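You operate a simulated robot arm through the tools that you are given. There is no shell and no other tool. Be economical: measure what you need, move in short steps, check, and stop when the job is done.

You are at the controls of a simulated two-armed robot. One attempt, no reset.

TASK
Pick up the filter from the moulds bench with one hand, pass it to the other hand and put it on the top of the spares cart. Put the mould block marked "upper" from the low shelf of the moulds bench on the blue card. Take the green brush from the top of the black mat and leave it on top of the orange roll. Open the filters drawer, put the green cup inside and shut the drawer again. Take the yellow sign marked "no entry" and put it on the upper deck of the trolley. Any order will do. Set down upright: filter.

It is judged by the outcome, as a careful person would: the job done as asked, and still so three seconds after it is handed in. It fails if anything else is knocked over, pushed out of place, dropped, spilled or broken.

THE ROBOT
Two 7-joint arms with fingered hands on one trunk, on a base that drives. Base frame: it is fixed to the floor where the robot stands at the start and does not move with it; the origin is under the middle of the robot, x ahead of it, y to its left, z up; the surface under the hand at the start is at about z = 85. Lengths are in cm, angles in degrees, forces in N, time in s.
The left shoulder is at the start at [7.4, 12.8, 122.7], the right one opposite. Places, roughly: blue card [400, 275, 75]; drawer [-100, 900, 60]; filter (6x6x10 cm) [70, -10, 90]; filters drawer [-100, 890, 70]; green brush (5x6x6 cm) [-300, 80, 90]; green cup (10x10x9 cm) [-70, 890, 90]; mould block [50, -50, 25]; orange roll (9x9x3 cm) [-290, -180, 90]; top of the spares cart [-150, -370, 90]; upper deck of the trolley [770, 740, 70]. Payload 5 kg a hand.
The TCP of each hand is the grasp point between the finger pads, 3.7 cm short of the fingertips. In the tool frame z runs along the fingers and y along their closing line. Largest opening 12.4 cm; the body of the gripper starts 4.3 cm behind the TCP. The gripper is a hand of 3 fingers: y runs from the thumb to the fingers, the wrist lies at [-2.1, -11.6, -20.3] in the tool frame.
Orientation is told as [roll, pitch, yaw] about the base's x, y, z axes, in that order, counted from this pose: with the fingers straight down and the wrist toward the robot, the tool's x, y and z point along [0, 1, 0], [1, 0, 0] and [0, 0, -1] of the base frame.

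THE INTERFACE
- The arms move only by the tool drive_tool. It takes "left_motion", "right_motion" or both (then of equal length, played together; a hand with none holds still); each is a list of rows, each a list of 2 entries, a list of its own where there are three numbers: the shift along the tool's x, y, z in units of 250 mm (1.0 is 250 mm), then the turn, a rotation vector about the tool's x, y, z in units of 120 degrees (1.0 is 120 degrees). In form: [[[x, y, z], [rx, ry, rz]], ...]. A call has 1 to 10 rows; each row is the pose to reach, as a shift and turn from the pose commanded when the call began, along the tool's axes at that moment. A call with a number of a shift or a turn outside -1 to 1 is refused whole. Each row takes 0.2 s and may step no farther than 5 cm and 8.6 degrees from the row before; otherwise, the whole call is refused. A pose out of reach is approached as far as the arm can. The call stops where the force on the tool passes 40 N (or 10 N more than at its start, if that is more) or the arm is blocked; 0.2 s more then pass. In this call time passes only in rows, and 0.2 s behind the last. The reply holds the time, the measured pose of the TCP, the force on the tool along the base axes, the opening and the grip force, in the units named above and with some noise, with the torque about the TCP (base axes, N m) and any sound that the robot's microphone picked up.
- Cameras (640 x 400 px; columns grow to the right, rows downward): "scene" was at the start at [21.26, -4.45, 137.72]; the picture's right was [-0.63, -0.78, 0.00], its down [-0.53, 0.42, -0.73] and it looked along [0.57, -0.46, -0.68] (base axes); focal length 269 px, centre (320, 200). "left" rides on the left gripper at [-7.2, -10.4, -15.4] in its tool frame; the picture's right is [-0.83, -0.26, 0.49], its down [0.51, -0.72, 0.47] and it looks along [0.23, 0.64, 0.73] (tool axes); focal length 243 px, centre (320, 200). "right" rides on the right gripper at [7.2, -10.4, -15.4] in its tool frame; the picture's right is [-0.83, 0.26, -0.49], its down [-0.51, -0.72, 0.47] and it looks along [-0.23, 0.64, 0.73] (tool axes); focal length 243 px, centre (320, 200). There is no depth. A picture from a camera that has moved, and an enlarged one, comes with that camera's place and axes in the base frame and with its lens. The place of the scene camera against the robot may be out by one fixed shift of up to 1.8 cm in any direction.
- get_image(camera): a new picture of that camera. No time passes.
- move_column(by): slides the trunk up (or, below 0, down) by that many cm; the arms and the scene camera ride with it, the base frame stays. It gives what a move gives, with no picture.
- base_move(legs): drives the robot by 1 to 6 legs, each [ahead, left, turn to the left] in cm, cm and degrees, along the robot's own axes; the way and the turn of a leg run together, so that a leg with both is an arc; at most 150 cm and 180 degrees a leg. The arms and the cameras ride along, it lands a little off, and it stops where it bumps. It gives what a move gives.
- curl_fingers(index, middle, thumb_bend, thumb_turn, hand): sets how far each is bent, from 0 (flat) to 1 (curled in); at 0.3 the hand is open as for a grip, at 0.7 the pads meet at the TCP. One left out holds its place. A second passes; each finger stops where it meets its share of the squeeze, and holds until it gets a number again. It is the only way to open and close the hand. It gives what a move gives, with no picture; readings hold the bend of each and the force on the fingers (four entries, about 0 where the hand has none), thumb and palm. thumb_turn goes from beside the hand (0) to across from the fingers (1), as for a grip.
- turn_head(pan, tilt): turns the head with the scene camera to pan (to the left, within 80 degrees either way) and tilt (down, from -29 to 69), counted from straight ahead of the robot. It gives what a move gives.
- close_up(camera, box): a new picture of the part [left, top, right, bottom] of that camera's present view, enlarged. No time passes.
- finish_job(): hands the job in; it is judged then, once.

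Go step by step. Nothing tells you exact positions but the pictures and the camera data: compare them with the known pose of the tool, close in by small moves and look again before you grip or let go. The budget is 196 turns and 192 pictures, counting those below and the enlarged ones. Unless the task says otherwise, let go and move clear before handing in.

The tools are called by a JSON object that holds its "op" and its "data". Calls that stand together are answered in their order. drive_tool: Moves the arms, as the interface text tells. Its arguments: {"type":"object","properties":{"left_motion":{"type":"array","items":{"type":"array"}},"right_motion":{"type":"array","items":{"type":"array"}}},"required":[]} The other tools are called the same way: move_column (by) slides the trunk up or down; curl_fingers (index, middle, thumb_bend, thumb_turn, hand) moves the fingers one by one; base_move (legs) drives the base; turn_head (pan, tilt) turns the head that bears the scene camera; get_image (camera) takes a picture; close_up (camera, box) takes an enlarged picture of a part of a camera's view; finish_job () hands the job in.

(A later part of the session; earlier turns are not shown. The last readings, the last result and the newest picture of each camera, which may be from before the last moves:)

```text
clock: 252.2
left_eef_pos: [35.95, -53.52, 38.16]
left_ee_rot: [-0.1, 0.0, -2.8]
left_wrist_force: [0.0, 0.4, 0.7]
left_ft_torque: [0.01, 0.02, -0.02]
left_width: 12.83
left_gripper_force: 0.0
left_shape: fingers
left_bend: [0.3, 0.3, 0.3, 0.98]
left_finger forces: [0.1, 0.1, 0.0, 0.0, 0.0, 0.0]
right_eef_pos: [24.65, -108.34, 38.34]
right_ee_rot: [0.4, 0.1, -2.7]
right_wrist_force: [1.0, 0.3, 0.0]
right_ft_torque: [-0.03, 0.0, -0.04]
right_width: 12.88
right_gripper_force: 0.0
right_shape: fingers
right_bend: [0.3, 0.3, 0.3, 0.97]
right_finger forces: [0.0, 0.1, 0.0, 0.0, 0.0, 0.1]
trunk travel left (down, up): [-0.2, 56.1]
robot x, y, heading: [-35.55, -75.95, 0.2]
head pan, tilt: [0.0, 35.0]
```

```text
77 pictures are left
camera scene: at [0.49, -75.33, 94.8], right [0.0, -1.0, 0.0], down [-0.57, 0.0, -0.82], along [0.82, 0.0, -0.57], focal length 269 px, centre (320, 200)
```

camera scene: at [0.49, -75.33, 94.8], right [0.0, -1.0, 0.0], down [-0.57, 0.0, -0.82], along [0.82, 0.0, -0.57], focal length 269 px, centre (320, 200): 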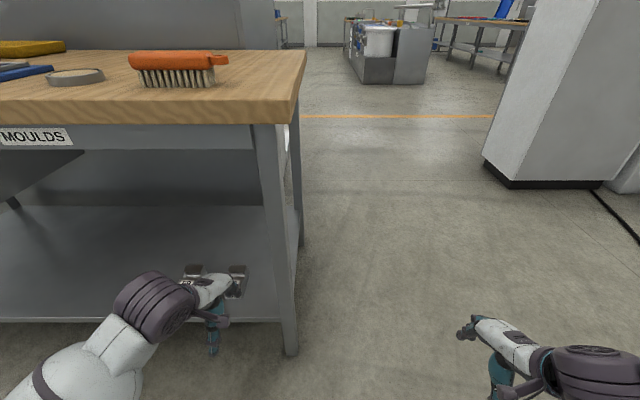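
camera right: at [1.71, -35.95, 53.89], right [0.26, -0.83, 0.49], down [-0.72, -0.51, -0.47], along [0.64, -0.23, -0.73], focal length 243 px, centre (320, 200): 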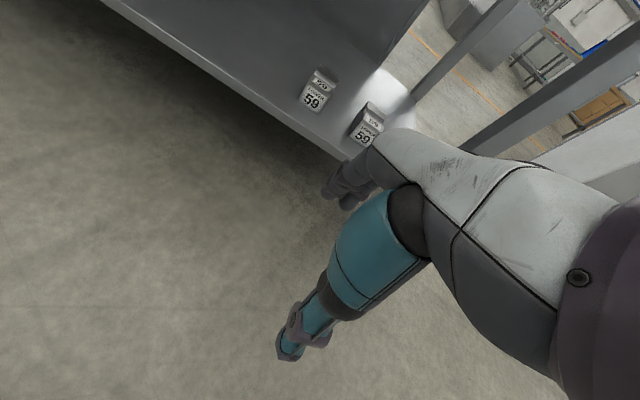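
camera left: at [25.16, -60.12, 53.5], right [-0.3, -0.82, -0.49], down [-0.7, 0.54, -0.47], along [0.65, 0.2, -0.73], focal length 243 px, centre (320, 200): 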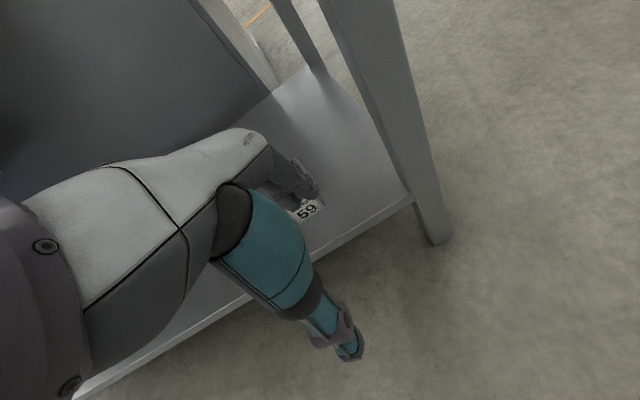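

{"op": "base_move", "data": {"legs": [[12, 4.3, 0]]}}

{"op": "drive_tool", "data": {"left_motion": [[[0, 0.14, 0], [0, 0, 0]], [[0, 0.26, 0], [0, 0, 0]]]}}

{"op": "get_image", "data": {"camera": "left"}}

{"op": "turn_head", "data": {"pan": 20, "tilt": 45}}

{"op": "close_up", "data": {"camera": "scene", "box": [240, 130, 480, 280]}}

```text
clock: 253.5
left_eef_pos: [47.7, -49.3, 38.16]
left_ee_rot: [-0.2, -0.1, -2.8]
left_wrist_force: [0.2, -1.0, 0.0]
left_ft_torque: [0.02, 0.03, -0.01]
left_width: 12.82
left_gripper_force: 0.1
left_shape: fingers
left_bend: [0.3, 0.3, 0.3, 0.98]
left_finger forces: [0.1, 0.0, 0.0, 0.0, 0.0, 0.0]
right_eef_pos: [36.43, -104.08, 38.36]
right_ee_rot: [0.3, 0.1, -2.7]
right_wrist_force: [0.1, -0.2, 0.2]
right_ft_torque: [0.02, 0.0, -0.01]
right_width: 12.84
right_gripper_force: 0.1
right_shape: fingers
right_bend: [0.3, 0.3, 0.3, 0.97]
right_finger forces: [0.0, 0.0, 0.0, 0.0, 0.1, 0.0]
trunk travel left (down, up): [-0.2, 56.1]
robot x, y, heading: [-23.84, -71.51, 0.2]
head pan, tilt: [0.0, 35.0]
```

```text
clock: 254.1
left_eef_pos: [54.24, -49.54, 38.06]
left_ee_rot: [0.0, 0.0, -2.8]
left_wrist_force: [0.2, -0.1, -1.5]
left_ft_torque: [0.03, 0.0, 0.0]
left_width: 12.85
left_gripper_force: 0.1
left_shape: fingers
left_bend: [0.3, 0.3, 0.3, 0.98]
left_finger forces: [0.0, 0.0, 0.0, 0.0, 0.1, 0.1]
right_eef_pos: [36.39, -104.02, 38.22]
right_ee_rot: [0.4, 0.1, -2.7]
right_wrist_force: [0.9, 0.1, -0.1]
right_ft_torque: [0.02, 0.0, -0.03]
right_width: 12.84
right_gripper_force: 0.1
right_shape: fingers
right_bend: [0.3, 0.3, 0.3, 0.97]
right_finger forces: [0.0, 0.0, 0.0, 0.0, 0.1, 0.0]
trunk travel left (down, up): [-0.2, 56.1]
robot x, y, heading: [-23.91, -71.75, 0.4]
head pan, tilt: [0.0, 35.0]
```

```text
76 pictures are left
camera left: at [43.35, -56.2, 53.37], right [-0.3, -0.82, -0.49], down [-0.7, 0.54, -0.47], along [0.65, 0.2, -0.73], focal length 243 px, centre (320, 200)
```

left: 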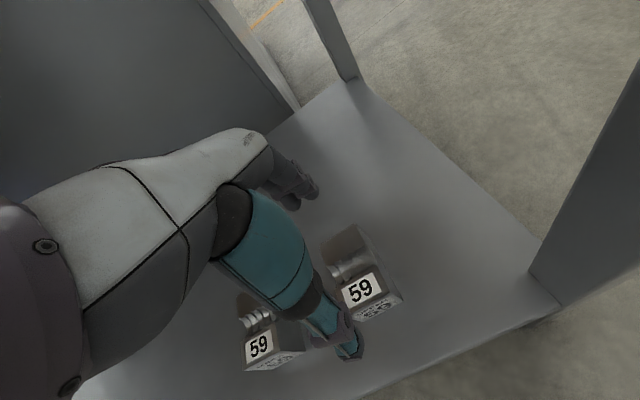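

```text
clock: 254.9
left_eef_pos: [54.01, -49.66, 38.03]
left_ee_rot: [-0.1, 0.0, -2.7]
left_wrist_force: [-0.3, 0.1, -0.5]
left_ft_torque: [-0.01, 0.0, 0.03]
left_width: 12.86
left_gripper_force: 0.0
left_shape: fingers
left_bend: [0.3, 0.3, 0.3, 0.98]
left_finger forces: [0.1, 0.0, 0.0, 0.1, 0.0, 0.0]
right_eef_pos: [36.55, -104.14, 38.26]
right_ee_rot: [0.3, 0.1, -2.6]
right_wrist_force: [-0.1, 0.4, 0.7]
right_ft_torque: [0.02, -0.01, 0.01]
right_width: 12.86
right_gripper_force: 0.1
right_shape: fingers
right_bend: [0.3, 0.3, 0.3, 0.97]
right_finger forces: [0.1, 0.0, 0.1, 0.0, 0.0, 0.0]
trunk travel left (down, up): [-0.2, 56.1]
robot x, y, heading: [-24.45, -71.87, 0.0]
head pan, tilt: [20.0, 45.0]
```

```text
2.67 times, centred on (360, 205) of scene
camera zoom: at [11.07, -68.29, 93.33], right [0.34, -0.94, 0.0], down [-0.66, -0.24, -0.71], along [0.67, 0.24, -0.71], focal length 718 px, centre (213, 187)
```

zoom: 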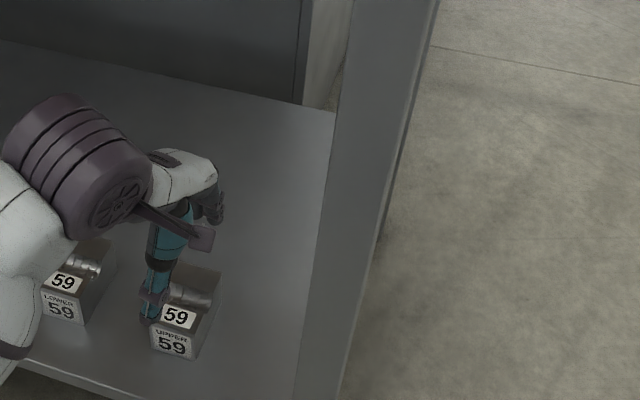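

Block UPPER centre is near (54.9,-49.6). Descending over it.

{"op": "drive_tool", "data": {"left_motion": [[[0, 0.03, 0.12], [0, 0, 0]], [[0, 0.03, 0.25], [0, 0, 0]]]}}

{"op": "get_image", "data": {"camera": "left"}}

{"op": "close_up", "data": {"camera": "scene", "box": [240, 190, 400, 290]}}

```text
clock: 255.5
left_eef_pos: [54.91, -49.75, 31.75]
left_ee_rot: [-0.1, -0.1, -2.7]
left_wrist_force: [-0.2, 0.0, -0.6]
left_ft_torque: [-0.01, 0.03, -0.03]
left_width: 12.84
left_gripper_force: 0.1
left_shape: fingers
left_bend: [0.3, 0.3, 0.3, 0.98]
left_finger forces: [0.0, 0.1, 0.1, 0.0, 0.0, 0.0]
right_eef_pos: [36.49, -103.9, 38.27]
right_ee_rot: [0.4, 0.1, -2.7]
right_wrist_force: [-0.4, 0.4, -0.1]
right_ft_torque: [0.01, 0.01, 0.01]
right_width: 12.81
right_gripper_force: 0.0
right_shape: fingers
right_bend: [0.3, 0.3, 0.3, 0.97]
right_finger forces: [0.0, 0.1, 0.0, 0.0, 0.0, 0.0]
trunk travel left (down, up): [-0.2, 56.1]
robot x, y, heading: [-24.64, -71.67, 0.0]
head pan, tilt: [20.0, 45.0]
```

```text
74 pictures are left
camera left: at [44.19, -56.36, 47.09], right [-0.3, -0.82, -0.49], down [-0.7, 0.54, -0.47], along [0.65, 0.2, -0.73], focal length 243 px, centre (320, 200)
```

left: 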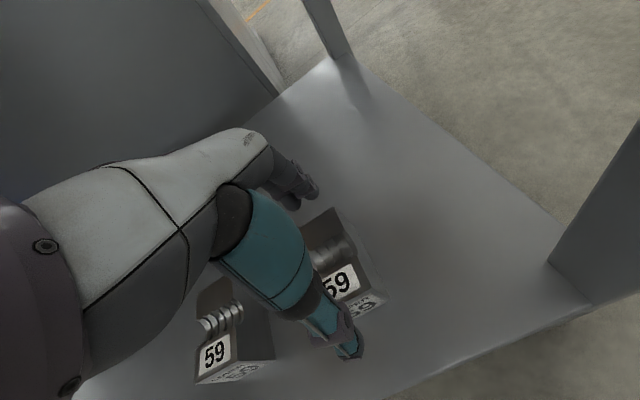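

```text
4.00 times, centred on (320, 240) of scene
camera zoom: at [11.08, -68.28, 93.33], right [0.34, -0.94, 0.0], down [-0.66, -0.24, -0.71], along [0.66, 0.24, -0.71], focal length 1078 px, centre (320, 40)
```

zoom: 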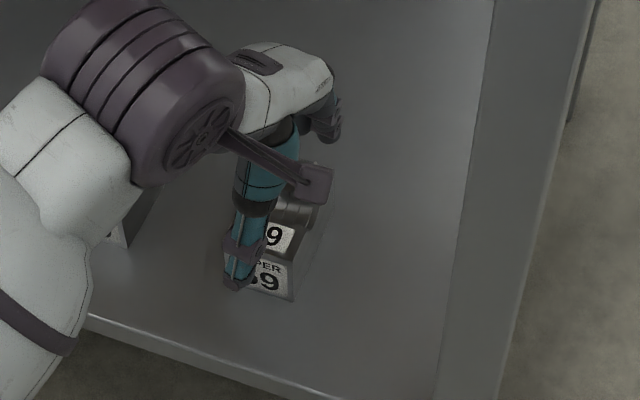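

{"op": "drive_tool", "data": {"left_motion": [[[-0.02, 0, 0.1], [0, 0, 0]], [[-0.02, 0, 0.19], [0, 0, 0]]]}}

{"op": "get_image", "data": {"camera": "left"}}

{"op": "close_up", "data": {"camera": "scene", "box": [240, 190, 400, 290]}}

```text
clock: 256.1
left_eef_pos: [55.09, -50.39, 27.19]
left_ee_rot: [-0.3, -0.1, -2.8]
left_wrist_force: [-0.8, -0.4, 0.2]
left_ft_torque: [-0.01, 0.02, -0.02]
left_width: 12.84
left_gripper_force: 0.1
left_shape: fingers
left_bend: [0.3, 0.3, 0.3, 0.98]
left_finger forces: [0.1, 0.0, 0.0, 0.1, 0.0, 0.1]
right_eef_pos: [36.32, -104.01, 38.4]
right_ee_rot: [0.4, 0.1, -2.7]
right_wrist_force: [0.3, 0.4, 0.3]
right_ft_torque: [-0.01, -0.01, 0.02]
right_width: 12.87
right_gripper_force: 0.1
right_shape: fingers
right_bend: [0.3, 0.3, 0.3, 0.97]
right_finger forces: [0.0, 0.0, 0.0, 0.1, 0.1, 0.0]
trunk travel left (down, up): [-0.2, 56.1]
robot x, y, heading: [-24.07, -71.47, 0.3]
head pan, tilt: [20.0, 45.0]
```

```text
72 pictures are left
camera left: at [44.22, -56.87, 42.53], right [-0.3, -0.82, -0.49], down [-0.7, 0.54, -0.47], along [0.65, 0.2, -0.73], focal length 243 px, centre (320, 200)
```

left: 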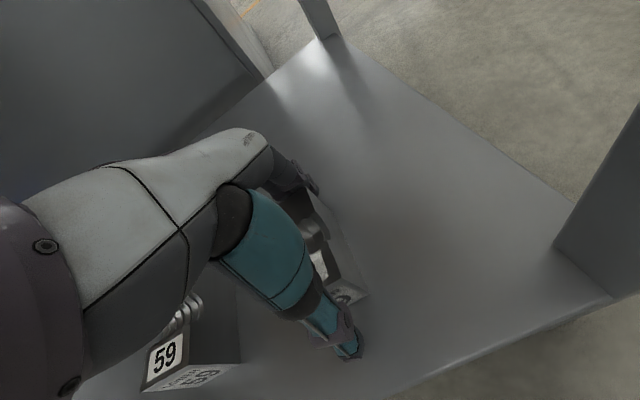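

```text
4.00 times, centred on (320, 240) of scene
camera zoom: at [11.08, -68.29, 93.33], right [0.34, -0.94, 0.0], down [-0.66, -0.24, -0.71], along [0.66, 0.24, -0.71], focal length 1078 px, centre (320, 40)
```

zoom: 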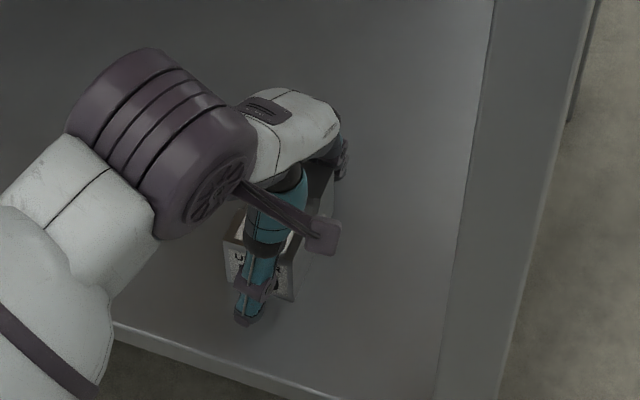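

{"op": "drive_tool", "data": {"left_motion": [[[0, 0, 0.025], [0, 0, 0]]]}}

{"op": "curl_fingers", "data": {"hand": "left", "index": 0.7, "middle": 0.7, "thumb_bend": 0.7}}

{"op": "drive_tool", "data": {"left_motion": [[[0, 0, -0.1], [0, 0, 0]], [[0, 0, -0.25], [0, 0, 0]]]}}

{"op": "get_image", "data": {"camera": "left"}}

{"op": "close_up", "data": {"camera": "scene", "box": [240, 190, 400, 290]}}

```text
clock: 256.5
left_eef_pos: [54.98, -50.32, 26.65]
left_ee_rot: [0.0, 0.0, -2.8]
left_wrist_force: [-0.1, -0.2, 1.1]
left_ft_torque: [-0.01, -0.07, 0.04]
left_width: 12.89
left_gripper_force: 0.2
left_shape: fingers
left_bend: [0.3, 0.3, 0.3, 0.98]
left_finger forces: [1.0, 0.0, 0.0, 0.0, 0.0, 0.0]
right_eef_pos: [36.47, -103.99, 38.33]
right_ee_rot: [0.4, 0.1, -2.8]
right_wrist_force: [-0.1, -0.5, -0.8]
right_ft_torque: [0.02, -0.01, 0.03]
right_width: 12.85
right_gripper_force: 0.1
right_shape: fingers
right_bend: [0.3, 0.3, 0.3, 0.97]
right_finger forces: [0.0, 0.0, 0.0, 0.0, 0.0, 0.0]
trunk travel left (down, up): [-0.2, 56.1]
robot x, y, heading: [-23.74, -71.85, 0.1]
head pan, tilt: [20.0, 45.0]
```

```text
clock: 257.5
left_eef_pos: [54.98, -50.24, 26.76]
left_ee_rot: [-0.1, -0.2, -2.9]
left_wrist_force: [1.1, 1.2, 12.9]
left_ft_torque: [0.19, -1.21, 0.05]
left_width: 9.47
left_gripper_force: 43.0
left_shape: fingers
left_bend: [0.29, 0.43, 0.58, 0.96]
left_finger forces: [23.6, 29.2, 0.1, 0.0, 33.6, 0.1]
right_eef_pos: [36.42, -104.07, 38.42]
right_ee_rot: [0.4, 0.1, -2.7]
right_wrist_force: [-0.5, -0.3, 0.6]
right_ft_torque: [0.0, 0.01, 0.02]
right_width: 12.83
right_gripper_force: 0.0
right_shape: fingers
right_bend: [0.3, 0.3, 0.3, 0.97]
right_finger forces: [0.0, 0.1, 0.0, 0.0, 0.0, 0.1]
trunk travel left (down, up): [-0.2, 56.1]
robot x, y, heading: [-23.96, -71.9, 0.2]
head pan, tilt: [20.0, 45.0]
```

```text
clock: 258.1
left_eef_pos: [54.74, -49.91, 32.71]
left_ee_rot: [-0.1, 0.1, -2.8]
left_wrist_force: [-0.1, -0.8, -6.4]
left_ft_torque: [-0.04, 0.02, 0.0]
left_width: 9.44
left_gripper_force: 31.8
left_shape: fingers
left_bend: [0.29, 0.44, 0.58, 0.96]
left_finger forces: [21.9, 9.9, 0.1, 0.0, 33.0, 0.0]
right_eef_pos: [36.48, -104.12, 38.37]
right_ee_rot: [0.3, 0.1, -2.7]
right_wrist_force: [-0.5, -0.3, -0.5]
right_ft_torque: [-0.01, -0.01, 0.0]
right_width: 12.82
right_gripper_force: 0.1
right_shape: fingers
right_bend: [0.3, 0.3, 0.3, 0.97]
right_finger forces: [0.1, 0.0, 0.0, 0.0, 0.1, 0.0]
trunk travel left (down, up): [-0.2, 56.1]
robot x, y, heading: [-24.34, -71.81, -0.2]
head pan, tilt: [20.0, 45.0]
```

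```text
70 pictures are left
camera left: at [44.02, -56.51, 48.07], right [-0.3, -0.82, -0.49], down [-0.7, 0.54, -0.47], along [0.65, 0.2, -0.73], focal length 243 px, centre (320, 200)
```

left: 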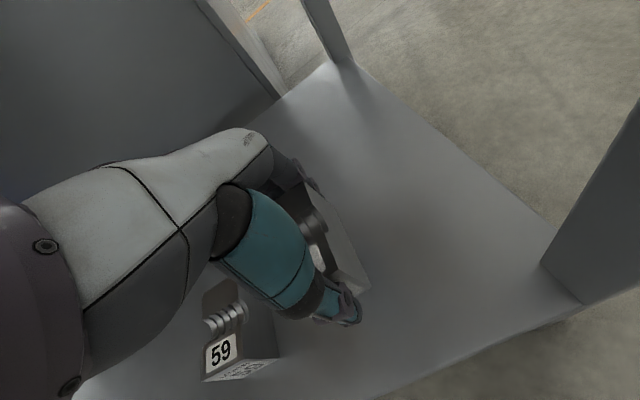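

```text
4.00 times, centred on (320, 240) of scene
camera zoom: at [11.11, -68.28, 93.31], right [0.34, -0.94, 0.0], down [-0.66, -0.24, -0.71], along [0.66, 0.24, -0.71], focal length 1078 px, centre (320, 40)
```

zoom: 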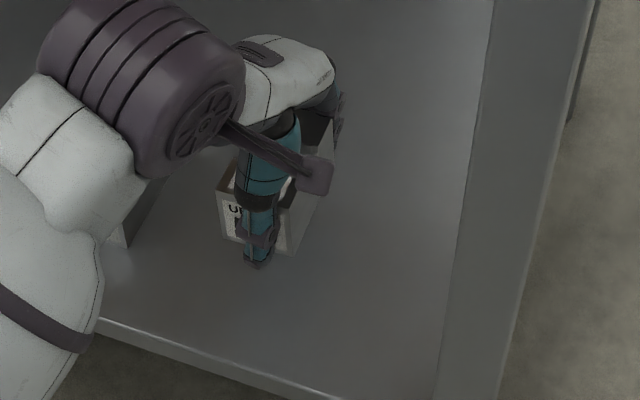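

The block is lifted. Raising slightly, backing out, raising the trunk and heading around the bench's right side.

{"op": "drive_tool", "data": {"left_motion": [[[0, 0, -0.1], [0, 0, 0]], [[0, 0, -0.2], [0, 0, 0]]]}}

{"op": "base_move", "data": {"legs": [[-52, 0, 0]]}}

{"op": "move_column", "data": {"by": 46}}

{"op": "base_move", "data": {"legs": [[0, -68, 0], [120, 0, 0]]}}

{"op": "turn_head", "data": {"pan": 15, "tilt": 15}}

{"op": "get_image", "data": {"camera": "scene"}}

{"op": "get_image", "data": {"camera": "left"}}

```text
clock: 258.7
left_eef_pos: [54.88, -50.0, 37.69]
left_ee_rot: [-0.2, 0.1, -2.8]
left_wrist_force: [-0.2, -0.7, -7.5]
left_ft_torque: [-0.02, 0.0, -0.03]
left_width: 9.45
left_gripper_force: 32.2
left_shape: fingers
left_bend: [0.29, 0.44, 0.58, 0.96]
left_finger forces: [21.9, 9.9, 0.1, 0.1, 32.8, 0.0]
right_eef_pos: [36.44, -104.12, 38.24]
right_ee_rot: [0.4, 0.1, -2.7]
right_wrist_force: [0.4, -0.5, 0.3]
right_ft_torque: [0.0, -0.01, -0.01]
right_width: 12.85
right_gripper_force: 0.1
right_shape: fingers
right_bend: [0.3, 0.3, 0.3, 0.97]
right_finger forces: [0.0, 0.0, 0.0, 0.0, 0.0, 0.0]
trunk travel left (down, up): [-0.2, 56.1]
robot x, y, heading: [-23.84, -72.24, 0.2]
head pan, tilt: [20.0, 45.0]
```

```text
clock: 261.8
left_eef_pos: [1.76, -50.32, 37.65]
left_ee_rot: [-0.1, 0.0, -3.3]
left_wrist_force: [-0.2, 0.1, -6.6]
left_ft_torque: [-0.03, 0.0, 0.01]
left_width: 9.45
left_gripper_force: 32.3
left_shape: fingers
left_bend: [0.29, 0.44, 0.58, 0.96]
left_finger forces: [21.8, 9.9, 0.0, 0.1, 32.7, 0.0]
right_eef_pos: [-17.16, -104.37, 38.41]
right_ee_rot: [0.3, 0.2, -3.2]
right_wrist_force: [-0.4, 0.3, 0.5]
right_ft_torque: [-0.02, -0.04, -0.01]
right_width: 12.85
right_gripper_force: 0.0
right_shape: fingers
right_bend: [0.3, 0.3, 0.3, 0.97]
right_finger forces: [0.0, 0.0, 0.0, 0.1, 0.0, 0.0]
trunk travel left (down, up): [-0.2, 56.1]
robot x, y, heading: [-77.47, -71.57, -0.5]
head pan, tilt: [20.0, 45.0]
```

```text
refused: 46 is not a number from -40 to 40
```

```text
clock: 274.0
left_eef_pos: [122.11, -120.77, 37.55]
left_ee_rot: [-0.2, 0.1, -3.0]
left_wrist_force: [0.0, 0.6, -6.8]
left_ft_torque: [-0.05, 0.02, -0.01]
left_width: 9.44
left_gripper_force: 32.0
left_shape: fingers
left_bend: [0.29, 0.44, 0.58, 0.96]
left_finger forces: [21.8, 9.8, 0.0, 0.0, 32.4, 0.1]
right_eef_pos: [103.38, -174.78, 38.25]
right_ee_rot: [0.3, 0.1, -2.9]
right_wrist_force: [-0.4, -1.1, -1.4]
right_ft_torque: [-0.02, 0.03, -0.04]
right_width: 12.85
right_gripper_force: 0.0
right_shape: fingers
right_bend: [0.3, 0.3, 0.3, 0.97]
right_finger forces: [0.0, 0.0, 0.0, 0.0, 0.0, 0.1]
trunk travel left (down, up): [-0.2, 56.1]
robot x, y, heading: [42.93, -142.14, -0.0]
head pan, tilt: [20.0, 45.0]
```

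```text
clock: 275.0
left_eef_pos: [122.02, -120.73, 37.76]
left_ee_rot: [-0.2, -0.1, -3.0]
left_wrist_force: [0.0, -0.6, -6.7]
left_ft_torque: [-0.04, 0.03, -0.01]
left_width: 9.43
left_gripper_force: 32.0
left_shape: fingers
left_bend: [0.29, 0.44, 0.58, 0.96]
left_finger forces: [21.5, 9.9, 0.1, 0.0, 32.4, 0.0]
right_eef_pos: [103.49, -174.86, 38.3]
right_ee_rot: [0.2, 0.2, -2.9]
right_wrist_force: [-0.1, -0.2, 0.1]
right_ft_torque: [-0.03, 0.0, -0.01]
right_width: 12.87
right_gripper_force: 0.0
right_shape: fingers
right_bend: [0.3, 0.3, 0.3, 0.97]
right_finger forces: [0.1, 0.0, 0.0, 0.1, 0.0, 0.0]
trunk travel left (down, up): [-0.2, 56.1]
robot x, y, heading: [43.13, -142.48, -0.3]
head pan, tilt: [15.0, 15.0]
```

```text
68 pictures are left
camera scene: at [79.58, -139.26, 97.98], right [0.25, -0.97, 0.0], down [-0.25, -0.07, -0.97], along [0.93, 0.25, -0.26], focal length 269 px, centre (320, 200)
```

scene: 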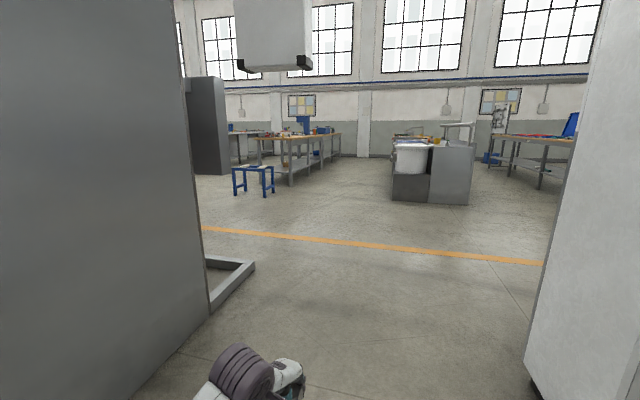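

```text
67 pictures are left
camera left: at [111.3, -127.32, 52.99], right [-0.31, -0.82, -0.49], down [-0.69, 0.54, -0.47], along [0.65, 0.2, -0.73], focal length 243 px, centre (320, 200)
```

left: 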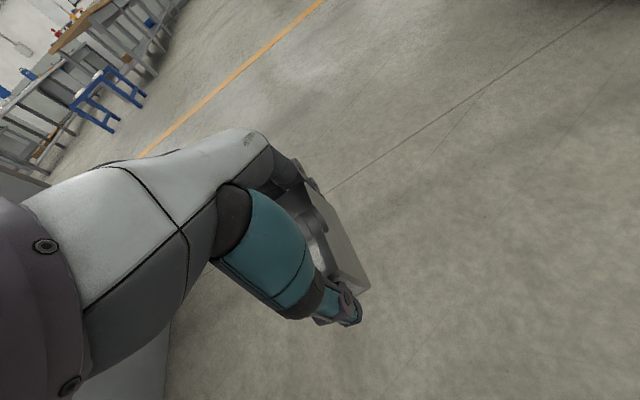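

{"op": "move_column", "data": {"by": 40}}

{"op": "base_move", "data": {"legs": [[150, 0, 0], [120, 0, 0], [0, 0, 70]]}}

{"op": "turn_head", "data": {"pan": 5, "tilt": 15}}

{"op": "get_image", "data": {"camera": "scene"}}

```text
clock: 278.8
left_eef_pos: [122.02, -120.72, 77.6]
left_ee_rot: [-0.1, 0.1, -2.9]
left_wrist_force: [0.8, -0.7, -6.3]
left_ft_torque: [-0.04, -0.02, -0.02]
left_width: 9.44
left_gripper_force: 31.7
left_shape: fingers
left_bend: [0.29, 0.44, 0.58, 0.96]
left_finger forces: [21.6, 9.8, 0.0, 0.0, 32.4, 0.0]
right_eef_pos: [103.28, -174.85, 78.34]
right_ee_rot: [0.3, 0.2, -2.8]
right_wrist_force: [-0.1, 0.0, -0.2]
right_ft_torque: [-0.05, -0.01, -0.01]
right_width: 12.86
right_gripper_force: 0.0
right_shape: fingers
right_bend: [0.3, 0.3, 0.3, 0.97]
right_finger forces: [0.0, 0.1, 0.0, 0.1, 0.0, 0.1]
trunk travel left (down, up): [-40.2, 16.1]
robot x, y, heading: [43.02, -142.43, -0.2]
head pan, tilt: [15.0, 15.0]
```

```text
clock: 282.6
left_eef_pos: [184.88, -120.33, 78.63]
left_ee_rot: [-0.9, -0.8, -3.6]
left_wrist_force: [0.1, 0.4, -6.7]
left_ft_torque: [-0.04, 0.04, -0.02]
left_width: 9.44
left_gripper_force: 31.6
left_shape: fingers
left_bend: [0.29, 0.44, 0.58, 0.96]
left_finger forces: [21.6, 9.9, 0.0, 0.0, 32.2, 0.0]
right_eef_pos: [163.79, -173.99, 79.12]
right_ee_rot: [0.2, 0.5, -3.7]
right_wrist_force: [-1.0, -0.3, -0.2]
right_ft_torque: [0.03, -0.01, 0.0]
right_width: 12.87
right_gripper_force: 0.1
right_shape: fingers
right_bend: [0.3, 0.3, 0.3, 0.98]
right_finger forces: [0.0, 0.0, 0.0, 0.1, 0.0, 0.0]
trunk travel left (down, up): [-40.2, 16.1]
robot x, y, heading: [106.75, -141.67, -0.8]
head pan, tilt: [15.0, 15.0]
stopped in leg 1: the robot was blocked; the commanded pose is now the measured one
```

```text
clock: 283.3
left_eef_pos: [184.68, -120.06, 78.89]
left_ee_rot: [-0.8, -1.1, -3.5]
left_wrist_force: [-1.1, -0.8, -6.5]
left_ft_torque: [0.0, 0.02, 0.0]
left_width: 9.45
left_gripper_force: 32.5
left_shape: fingers
left_bend: [0.29, 0.44, 0.58, 0.96]
left_finger forces: [21.5, 9.8, 0.0, 0.0, 32.3, 0.0]
right_eef_pos: [163.58, -173.91, 78.98]
right_ee_rot: [0.2, 0.6, -3.5]
right_wrist_force: [0.1, -0.1, 0.3]
right_ft_torque: [-0.02, 0.0, 0.01]
right_width: 12.87
right_gripper_force: 0.0
right_shape: fingers
right_bend: [0.3, 0.3, 0.3, 0.98]
right_finger forces: [0.0, 0.0, 0.0, 0.1, 0.0, 0.0]
trunk travel left (down, up): [-40.2, 16.1]
robot x, y, heading: [106.94, -142.58, -1.2]
head pan, tilt: [5.0, 15.0]
```

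```text
66 pictures are left
camera scene: at [128.96, -138.99, 140.33], right [0.07, -1.0, 0.01], down [-0.24, -0.03, -0.97], along [0.97, 0.07, -0.24], focal length 269 px, centre (320, 200)
```

scene: 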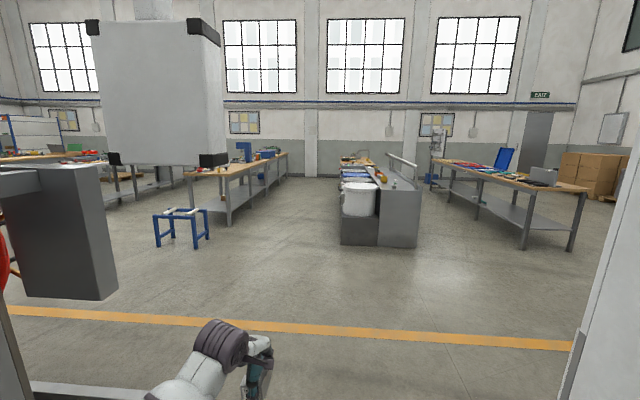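

Something blocked the robot, probably the right elbow at the white cabinet. Backing off and looking right.

{"op": "base_move", "data": {"legs": [[-22, 0, 0]]}}

{"op": "turn_head", "data": {"pan": -50, "tilt": 30}}

{"op": "get_image", "data": {"camera": "scene"}}

{"op": "turn_head", "data": {"pan": 50, "tilt": 30}}

{"op": "get_image", "data": {"camera": "scene"}}

```text
clock: 285.0
left_eef_pos: [164.47, -120.76, 77.47]
left_ee_rot: [-0.1, 0.1, -3.4]
left_wrist_force: [0.0, -0.1, -6.8]
left_ft_torque: [-0.01, 0.04, -0.02]
left_width: 9.44
left_gripper_force: 32.0
left_shape: fingers
left_bend: [0.29, 0.44, 0.58, 0.96]
left_finger forces: [21.5, 9.8, 0.0, 0.1, 32.1, 0.1]
right_eef_pos: [143.58, -174.65, 77.27]
right_ee_rot: [0.9, 1.7, -3.5]
right_wrist_force: [-0.2, -1.1, -0.1]
right_ft_torque: [-0.02, -0.01, 0.02]
right_width: 12.89
right_gripper_force: 0.1
right_shape: fingers
right_bend: [0.3, 0.3, 0.3, 0.98]
right_finger forces: [0.1, 0.0, 0.0, 0.1, 0.0, 0.0]
trunk travel left (down, up): [-40.2, 16.1]
robot x, y, heading: [85.24, -141.89, -0.9]
head pan, tilt: [5.0, 15.0]
```

```text
clock: 286.3
left_eef_pos: [164.42, -120.76, 77.6]
left_ee_rot: [-0.1, 0.1, -3.4]
left_wrist_force: [0.8, 0.2, -7.3]
left_ft_torque: [-0.01, 0.06, -0.06]
left_width: 9.43
left_gripper_force: 31.8
left_shape: fingers
left_bend: [0.29, 0.44, 0.58, 0.96]
left_finger forces: [21.5, 9.9, 0.0, 0.1, 32.1, 0.0]
right_eef_pos: [143.53, -174.58, 77.37]
right_ee_rot: [0.8, 1.8, -3.5]
right_wrist_force: [0.3, -0.5, 0.0]
right_ft_torque: [0.0, 0.01, -0.01]
right_width: 12.9
right_gripper_force: 0.1
right_shape: fingers
right_bend: [0.3, 0.3, 0.3, 0.98]
right_finger forces: [0.0, 0.1, 0.0, 0.1, 0.1, 0.0]
trunk travel left (down, up): [-40.2, 16.1]
robot x, y, heading: [85.3, -142.17, -0.8]
head pan, tilt: [-50.0, 30.0]
```

```text
65 pictures are left
camera scene: at [106.46, -148.2, 137.46], right [-0.77, -0.63, 0.0], down [-0.32, 0.39, -0.87], along [0.55, -0.67, -0.5], focal length 269 px, centre (320, 200)
```

scene: 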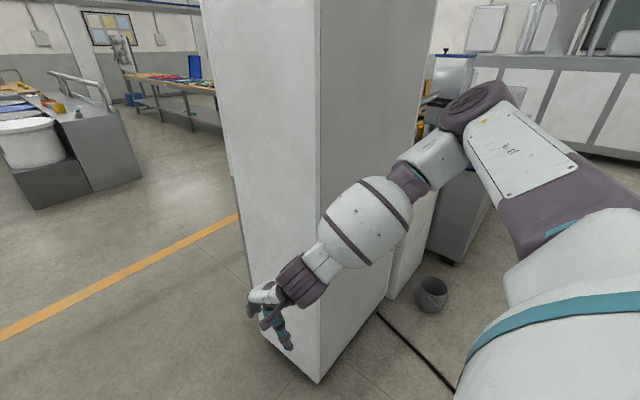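

```text
clock: 288.0
left_eef_pos: [164.38, -120.71, 77.63]
left_ee_rot: [-0.2, 0.1, -3.5]
left_wrist_force: [-0.2, 0.0, -5.8]
left_ft_torque: [0.0, 0.01, 0.0]
left_width: 9.46
left_gripper_force: 31.7
left_shape: fingers
left_bend: [0.29, 0.44, 0.58, 0.96]
left_finger forces: [21.5, 9.8, 0.0, 0.0, 32.0, 0.0]
right_eef_pos: [143.58, -174.57, 77.29]
right_ee_rot: [0.7, 1.7, -3.6]
right_wrist_force: [1.0, 0.7, 0.0]
right_ft_torque: [0.02, 0.0, -0.02]
right_width: 12.89
right_gripper_force: 0.0
right_shape: fingers
right_bend: [0.3, 0.3, 0.3, 0.98]
right_finger forces: [0.0, 0.0, 0.1, 0.0, 0.0, 0.0]
trunk travel left (down, up): [-40.2, 16.1]
robot x, y, heading: [85.18, -141.65, -0.8]
head pan, tilt: [50.0, 30.0]
```

```text
64 pictures are left
camera scene: at [106.64, -134.35, 137.45], right [0.76, -0.65, 0.0], down [-0.33, -0.38, -0.87], along [0.56, 0.66, -0.5], focal length 269 px, centre (320, 200)
```

scene: 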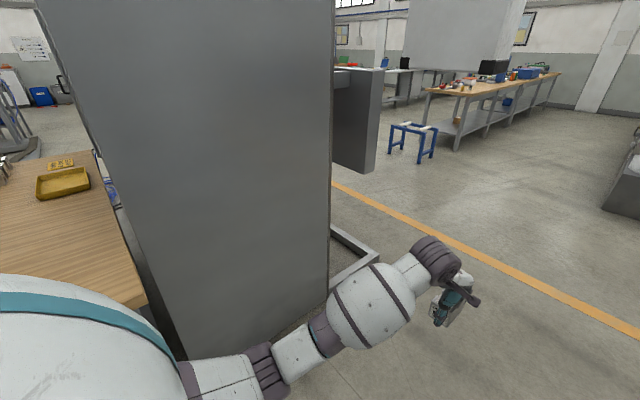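

The right arm touched the white cabinet; it's unmoved. I'll shift left 16 cm to the middle of the passage and go through.

{"op": "base_move", "data": {"legs": [[0, 17, 0.8], [140, 0, 0], [90, 0, 0], [0, 0, 80]]}}

{"op": "turn_head", "data": {"pan": 0, "tilt": 18}}

{"op": "get_image", "data": {"camera": "scene"}}

```text
clock: 304.5
left_eef_pos: [313.39, -46.87, 77.54]
left_ee_rot: [-0.1, 0.1, 74.4]
left_wrist_force: [0.2, 0.5, -6.9]
left_ft_torque: [-0.02, -0.03, -0.01]
left_width: 9.36
left_gripper_force: 29.4
left_shape: fingers
left_bend: [0.29, 0.44, 0.58, 0.96]
left_finger forces: [19.5, 9.5, 0.0, 0.1, 29.6, 0.0]
right_eef_pos: [361.77, -78.53, 77.32]
right_ee_rot: [0.8, 1.8, 74.5]
right_wrist_force: [0.4, 0.2, 0.9]
right_ft_torque: [-0.01, 0.01, -0.02]
right_width: 12.88
right_gripper_force: 0.0
right_shape: fingers
right_bend: [0.3, 0.3, 0.3, 0.98]
right_finger forces: [0.0, 0.1, 0.0, 0.0, 0.0, 0.0]
trunk travel left (down, up): [-40.2, 16.1]
robot x, y, heading: [317.2, -128.9, 77.3]
head pan, tilt: [50.0, 30.0]
```

```text
clock: 305.7
left_eef_pos: [313.38, -46.78, 77.57]
left_ee_rot: [-0.1, 0.0, 74.4]
left_wrist_force: [-0.4, 0.3, -6.5]
left_ft_torque: [-0.02, -0.03, -0.01]
left_width: 9.38
left_gripper_force: 29.0
left_shape: fingers
left_bend: [0.29, 0.44, 0.58, 0.96]
left_finger forces: [19.5, 9.6, 0.0, 0.1, 29.6, 0.1]
right_eef_pos: [361.81, -78.47, 77.35]
right_ee_rot: [0.9, 1.8, 74.4]
right_wrist_force: [-0.2, -0.4, 0.0]
right_ft_torque: [-0.01, 0.04, 0.02]
right_width: 12.86
right_gripper_force: 0.0
right_shape: fingers
right_bend: [0.3, 0.3, 0.3, 0.98]
right_finger forces: [0.0, 0.0, 0.0, 0.0, 0.0, 0.1]
trunk travel left (down, up): [-40.2, 16.1]
robot x, y, heading: [317.49, -128.76, 77.0]
head pan, tilt: [0.0, 18.0]
```

```text
63 pictures are left
camera scene: at [323.47, -104.47, 139.38], right [0.98, -0.22, 0.0], down [-0.07, -0.3, -0.95], along [0.21, 0.93, -0.31], focal length 269 px, centre (320, 200)
```

scene: 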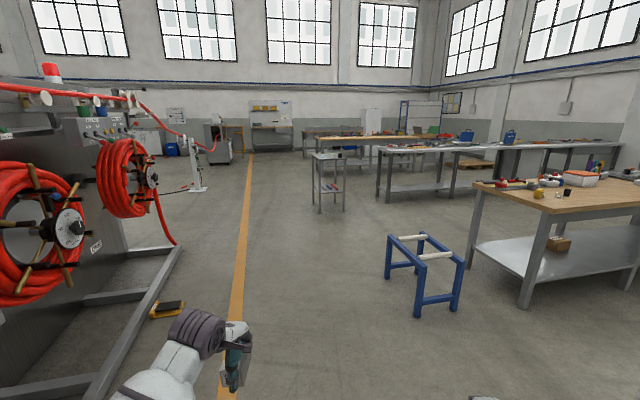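

{"op": "close_up", "data": {"camera": "scene", "box": [270, 125, 398, 215]}}

```text
4.44 times, centred on (334, 170) of scene
camera zoom: at [323.47, -104.47, 139.38], right [0.98, -0.22, 0.0], down [-0.07, -0.3, -0.95], along [0.21, 0.93, -0.31], focal length 1197 px, centre (258, 333)
```

zoom: 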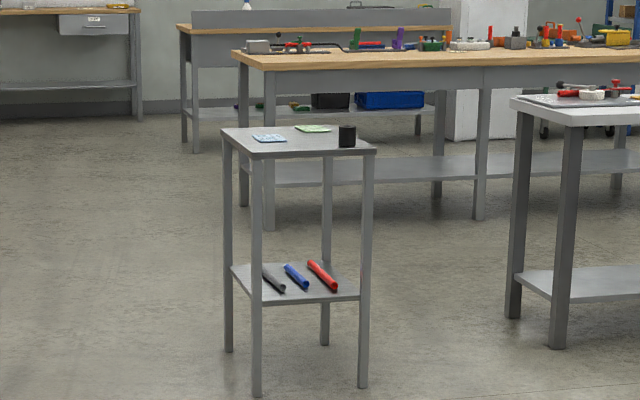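

The small stand holds a blue card, a green card and a black cup. Raising the trunk and driving to it, passing left of the blue frame.

{"op": "move_column", "data": {"by": 13}}

{"op": "base_move", "data": {"legs": [[0, 0, 13], [150, 0, 0], [135, 0, 0], [0, -100, 0]]}}

{"op": "turn_head", "data": {"pan": 5, "tilt": 38}}

{"op": "get_image", "data": {"camera": "scene"}}

{"op": "get_image", "data": {"camera": "left"}}

```text
clock: 307.3
left_eef_pos: [313.39, -46.87, 90.23]
left_ee_rot: [-0.1, 0.4, 74.5]
left_wrist_force: [-0.5, -0.7, -8.5]
left_ft_torque: [0.03, -0.02, -0.01]
left_width: 9.38
left_gripper_force: 29.7
left_shape: fingers
left_bend: [0.29, 0.44, 0.58, 0.96]
left_finger forces: [19.5, 9.5, 0.0, 0.0, 29.6, 0.0]
right_eef_pos: [361.77, -78.6, 90.18]
right_ee_rot: [0.9, 2.1, 74.4]
right_wrist_force: [0.4, 0.8, 0.9]
right_ft_torque: [-0.03, 0.0, 0.0]
right_width: 12.86
right_gripper_force: 0.1
right_shape: fingers
right_bend: [0.3, 0.3, 0.3, 0.98]
right_finger forces: [0.0, 0.0, 0.1, 0.1, 0.1, 0.0]
trunk travel left (down, up): [-53.2, 3.1]
robot x, y, heading: [317.18, -128.48, 76.9]
head pan, tilt: [0.0, 18.0]
```

```text
clock: 330.7
left_eef_pos: [393.46, 238.5, 90.57]
left_ee_rot: [-0.1, 0.1, 88.8]
left_wrist_force: [-0.8, 0.5, -7.3]
left_ft_torque: [-0.02, -0.01, 0.02]
left_width: 9.35
left_gripper_force: 29.8
left_shape: fingers
left_bend: [0.29, 0.44, 0.58, 0.96]
left_finger forces: [19.3, 9.6, 0.0, 0.1, 29.3, 0.0]
right_eef_pos: [448.14, 219.8, 90.32]
right_ee_rot: [0.8, 1.8, 88.7]
right_wrist_force: [-0.3, 0.5, 0.3]
right_ft_torque: [0.02, -0.02, 0.02]
right_width: 12.88
right_gripper_force: 0.0
right_shape: fingers
right_bend: [0.3, 0.3, 0.3, 0.98]
right_finger forces: [0.0, 0.1, 0.0, 0.0, 0.1, 0.0]
trunk travel left (down, up): [-53.2, 3.1]
robot x, y, heading: [417.58, 160.25, 91.5]
head pan, tilt: [0.0, 18.0]
```

```text
clock: 331.5
left_eef_pos: [393.41, 238.45, 90.56]
left_ee_rot: [-0.2, 0.1, 88.8]
left_wrist_force: [-0.5, 0.4, -6.9]
left_ft_torque: [0.01, -0.04, 0.01]
left_width: 9.35
left_gripper_force: 29.1
left_shape: fingers
left_bend: [0.29, 0.44, 0.58, 0.96]
left_finger forces: [19.3, 9.5, 0.1, 0.0, 29.4, 0.1]
right_eef_pos: [448.12, 219.73, 90.27]
right_ee_rot: [0.8, 1.7, 88.7]
right_wrist_force: [0.1, -0.6, -0.6]
right_ft_torque: [0.02, -0.01, 0.01]
right_width: 12.86
right_gripper_force: 0.0
right_shape: fingers
right_bend: [0.3, 0.3, 0.3, 0.98]
right_finger forces: [0.0, 0.0, 0.0, 0.0, 0.1, 0.1]
trunk travel left (down, up): [-53.2, 3.1]
robot x, y, heading: [417.57, 160.23, 91.4]
head pan, tilt: [5.0, 38.0]
```

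```text
61 pictures are left
camera scene: at [417.16, 176.44, 151.87], right [0.99, 0.11, 0.0], down [0.07, -0.61, -0.79], along [-0.09, 0.78, -0.62], focal length 269 px, centre (320, 200)
```

scene: 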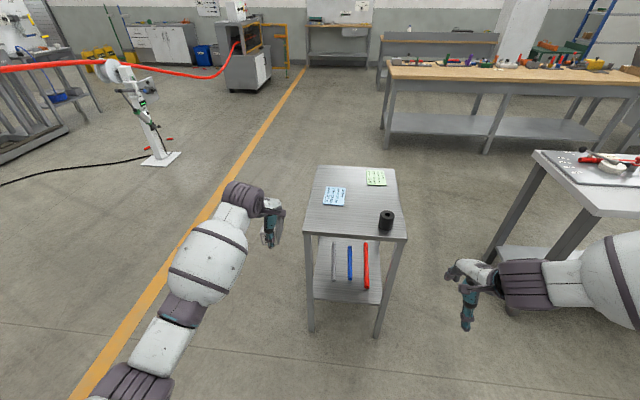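

```text
60 pictures are left
camera left: at [400.44, 228.04, 105.91], right [0.83, -0.28, -0.49], down [-0.52, -0.71, -0.47], along [-0.22, 0.64, -0.73], focal length 243 px, centre (320, 200)
```

left: 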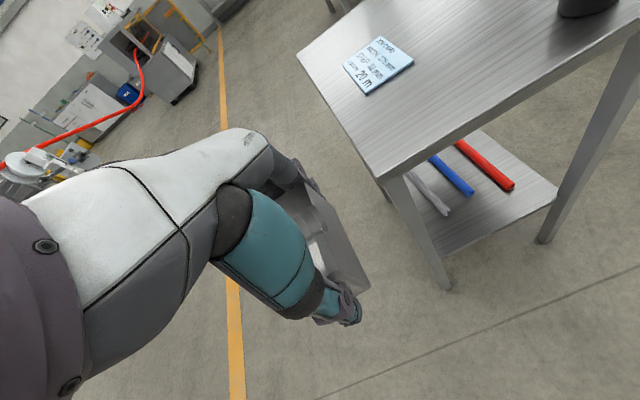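

Blue card centre is at about (413.3, 275). The held block's centre is ~1.3 cm ahead of the TCP. Moving in.

{"op": "base_move", "data": {"legs": [[33.5, -19, -1.5]]}}

{"op": "get_image", "data": {"camera": "left"}}

{"op": "close_up", "data": {"camera": "scene", "box": [200, 120, 440, 270]}}

```text
clock: 334.0
left_eef_pos: [414.71, 273.16, 90.54]
left_ee_rot: [-0.1, 0.1, 87.2]
left_wrist_force: [-0.6, -0.5, -7.8]
left_ft_torque: [0.03, -0.03, -0.04]
left_width: 9.36
left_gripper_force: 29.2
left_shape: fingers
left_bend: [0.29, 0.44, 0.58, 0.96]
left_finger forces: [19.4, 9.5, 0.0, 0.0, 29.4, 0.0]
right_eef_pos: [468.78, 252.63, 90.4]
right_ee_rot: [0.8, 1.8, 86.9]
right_wrist_force: [0.7, -0.1, -0.9]
right_ft_torque: [0.03, -0.01, -0.03]
right_width: 12.89
right_gripper_force: 0.0
right_shape: fingers
right_bend: [0.3, 0.3, 0.3, 0.98]
right_finger forces: [0.0, 0.0, 0.1, 0.1, 0.0, 0.1]
trunk travel left (down, up): [-53.2, 3.1]
robot x, y, heading: [436.41, 193.79, 89.8]
head pan, tilt: [5.0, 38.0]
```

```text
59 pictures are left
camera left: at [421.39, 262.46, 105.99], right [0.82, -0.3, -0.49], down [-0.54, -0.7, -0.47], along [-0.2, 0.65, -0.73], focal length 243 px, centre (320, 200)
```

left: 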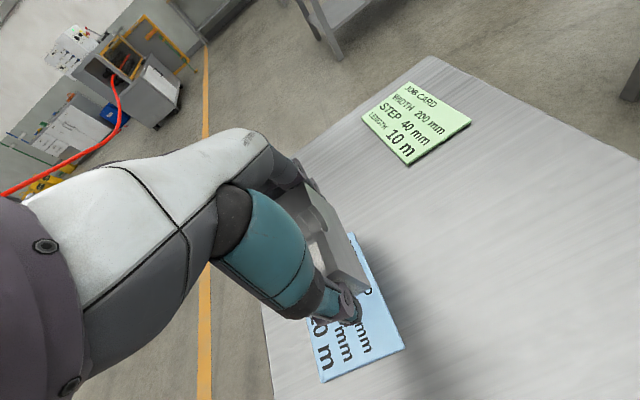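

```text
2.67 times, centred on (320, 195) of scene
camera zoom: at [436.44, 210.33, 151.89], right [1.0, 0.08, 0.0], down [0.05, -0.61, -0.79], along [-0.06, 0.79, -0.62], focal length 718 px, centre (320, 213)
```

zoom: 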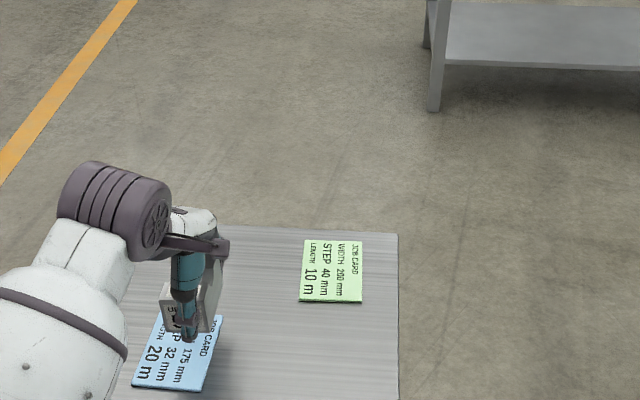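

The card spans x 405.5–415.7, y 265.7–279.6. Correcting and lowering.

{"op": "drive_tool", "data": {"left_motion": [[[0.14, -0.084, 0], [0, 0, 0]], [[0.14, -0.084, 0.13], [0, 0, 0]], [[0.14, -0.084, 0.24], [0, 0, 0]]]}}

{"op": "get_image", "data": {"camera": "left"}}

{"op": "close_up", "data": {"camera": "scene", "box": [220, 180, 348, 280]}}

```text
clock: 334.8
left_eef_pos: [411.19, 271.12, 85.06]
left_ee_rot: [-0.1, -0.1, 87.0]
left_wrist_force: [-0.4, 1.6, -0.7]
left_ft_torque: [0.4, 0.04, 0.01]
left_width: 9.35
left_gripper_force: 32.0
left_shape: fingers
left_bend: [0.29, 0.44, 0.58, 0.96]
left_finger forces: [20.8, 14.5, 0.1, 0.0, 29.1, 0.1]
right_eef_pos: [469.04, 252.7, 90.31]
right_ee_rot: [0.9, 1.7, 87.0]
right_wrist_force: [-0.9, -0.3, 0.1]
right_ft_torque: [0.01, 0.02, 0.02]
right_width: 12.87
right_gripper_force: 0.0
right_shape: fingers
right_bend: [0.3, 0.3, 0.3, 0.98]
right_finger forces: [0.0, 0.0, 0.0, 0.0, 0.1, 0.1]
trunk travel left (down, up): [-53.2, 3.1]
robot x, y, heading: [436.57, 194.37, 89.8]
head pan, tilt: [5.0, 38.0]
```

```text
57 pictures are left
camera left: at [417.95, 260.44, 100.28], right [0.82, -0.3, -0.49], down [-0.54, -0.69, -0.47], along [-0.2, 0.65, -0.73], focal length 243 px, centre (320, 200)
```

left: 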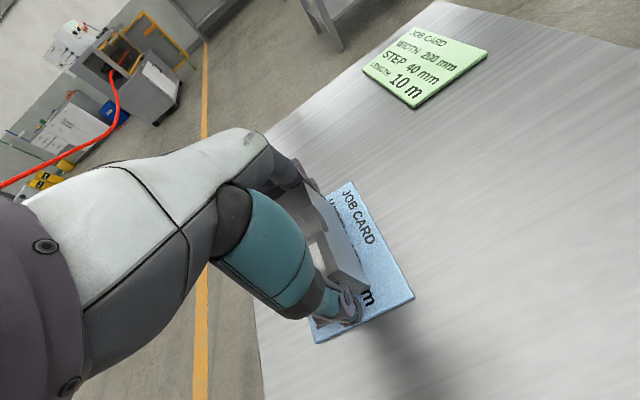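

```text
4.00 times, centred on (284, 230) of scene
camera zoom: at [436.67, 210.38, 151.91], right [1.0, 0.08, 0.0], down [0.05, -0.61, -0.79], along [-0.07, 0.79, -0.62], focal length 1078 px, centre (464, 80)
```

zoom: 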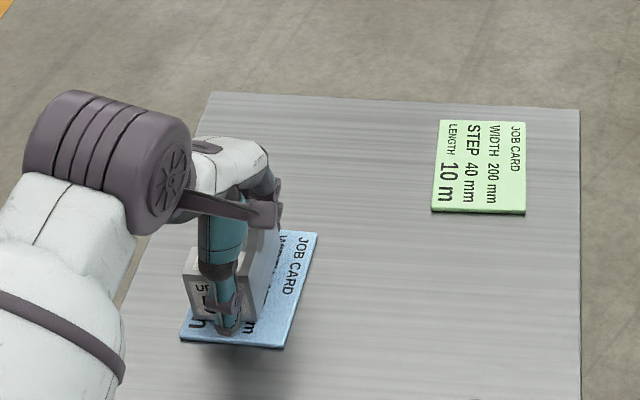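

Contact made and the block lies within the card. Seating it gently and releasing.

{"op": "drive_tool", "data": {"left_motion": [[[0, 0, 0.012], [0, 0, 0]]]}}

{"op": "curl_fingers", "data": {"hand": "left", "index": 0.22, "middle": 0.35, "thumb_bend": 0.5}}

{"op": "curl_fingers", "data": {"hand": "left", "index": 0.15, "middle": 0.2, "thumb_bend": 0.3}}

{"op": "get_image", "data": {"camera": "left"}}

{"op": "close_up", "data": {"camera": "scene", "box": [220, 180, 348, 280]}}

```text
clock: 335.2
left_eef_pos: [411.31, 271.16, 84.87]
left_ee_rot: [0.0, -0.3, 87.0]
left_wrist_force: [0.4, 0.7, 14.0]
left_ft_torque: [1.15, 0.18, 0.0]
left_width: 9.38
left_gripper_force: 40.5
left_shape: fingers
left_bend: [0.29, 0.44, 0.58, 0.96]
left_finger forces: [20.0, 30.1, 0.0, 0.0, 29.9, 0.0]
right_eef_pos: [469.13, 252.58, 90.58]
right_ee_rot: [0.9, 1.6, 86.9]
right_wrist_force: [0.0, 0.0, 0.5]
right_ft_torque: [0.0, -0.02, 0.01]
right_width: 12.9
right_gripper_force: 0.1
right_shape: fingers
right_bend: [0.3, 0.3, 0.3, 0.98]
right_finger forces: [0.1, 0.0, 0.0, 0.1, 0.0, 0.1]
trunk travel left (down, up): [-53.2, 3.1]
robot x, y, heading: [436.44, 193.95, 89.7]
head pan, tilt: [5.0, 38.0]
```

```text
clock: 336.2
left_eef_pos: [411.22, 270.96, 84.59]
left_ee_rot: [0.0, -0.1, 87.1]
left_wrist_force: [-1.3, -3.2, 15.3]
left_ft_torque: [0.03, 0.03, 0.04]
left_width: 11.77
left_gripper_force: 8.7
left_shape: fingers
left_bend: [0.22, 0.35, 0.49, 0.97]
left_finger forces: [0.2, 8.0, 0.0, 0.1, 9.3, 0.0]
right_eef_pos: [468.93, 252.52, 90.58]
right_ee_rot: [0.9, 1.6, 86.9]
right_wrist_force: [-1.5, 0.1, 0.1]
right_ft_torque: [-0.02, 0.02, 0.0]
right_width: 12.9
right_gripper_force: 0.1
right_shape: fingers
right_bend: [0.3, 0.3, 0.3, 0.98]
right_finger forces: [0.1, 0.0, 0.1, 0.0, 0.0, 0.0]
trunk travel left (down, up): [-53.2, 3.1]
robot x, y, heading: [436.63, 194.07, 89.8]
head pan, tilt: [5.0, 38.0]
```

```text
clock: 337.2
left_eef_pos: [411.18, 271.16, 84.28]
left_ee_rot: [-0.1, 0.1, 87.1]
left_wrist_force: [-0.2, -0.1, -0.1]
left_ft_torque: [-0.02, -0.02, 0.01]
left_width: 15.54
left_gripper_force: 0.0
left_shape: fingers
left_bend: [0.15, 0.2, 0.3, 0.97]
left_finger forces: [0.0, 0.1, 0.0, 0.0, 0.1, 0.0]
right_eef_pos: [468.86, 252.78, 90.32]
right_ee_rot: [0.9, 1.8, 86.9]
right_wrist_force: [-0.1, -0.4, -0.4]
right_ft_torque: [0.0, 0.02, -0.03]
right_width: 12.84
right_gripper_force: 0.0
right_shape: fingers
right_bend: [0.3, 0.3, 0.3, 0.98]
right_finger forces: [0.1, 0.0, 0.0, 0.1, 0.0, 0.1]
trunk travel left (down, up): [-53.2, 3.1]
robot x, y, heading: [436.57, 194.62, 89.7]
head pan, tilt: [5.0, 38.0]
```

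```text
55 pictures are left
camera left: at [417.85, 260.44, 99.71], right [0.82, -0.31, -0.49], down [-0.54, -0.7, -0.47], along [-0.2, 0.65, -0.73], focal length 243 px, centre (320, 200)
```

left: 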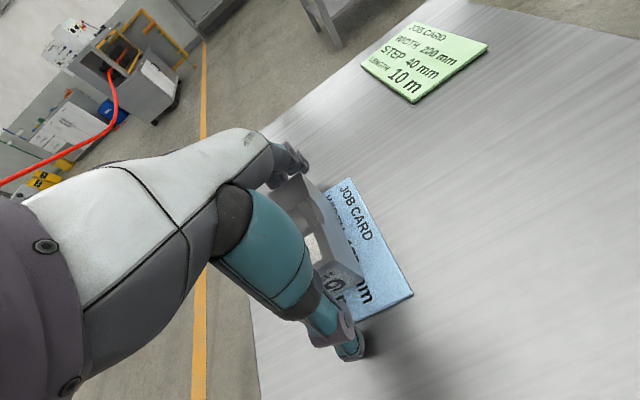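

```text
4.00 times, centred on (284, 230) of scene
camera zoom: at [436.53, 210.41, 151.87], right [1.0, 0.08, 0.0], down [0.05, -0.61, -0.79], along [-0.06, 0.79, -0.62], focal length 1078 px, centre (464, 80)
```

zoom: 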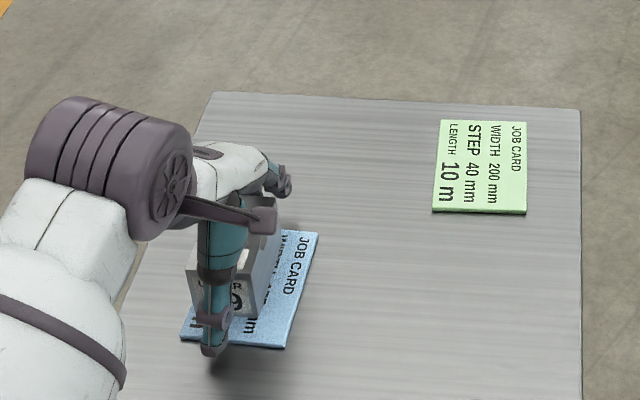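

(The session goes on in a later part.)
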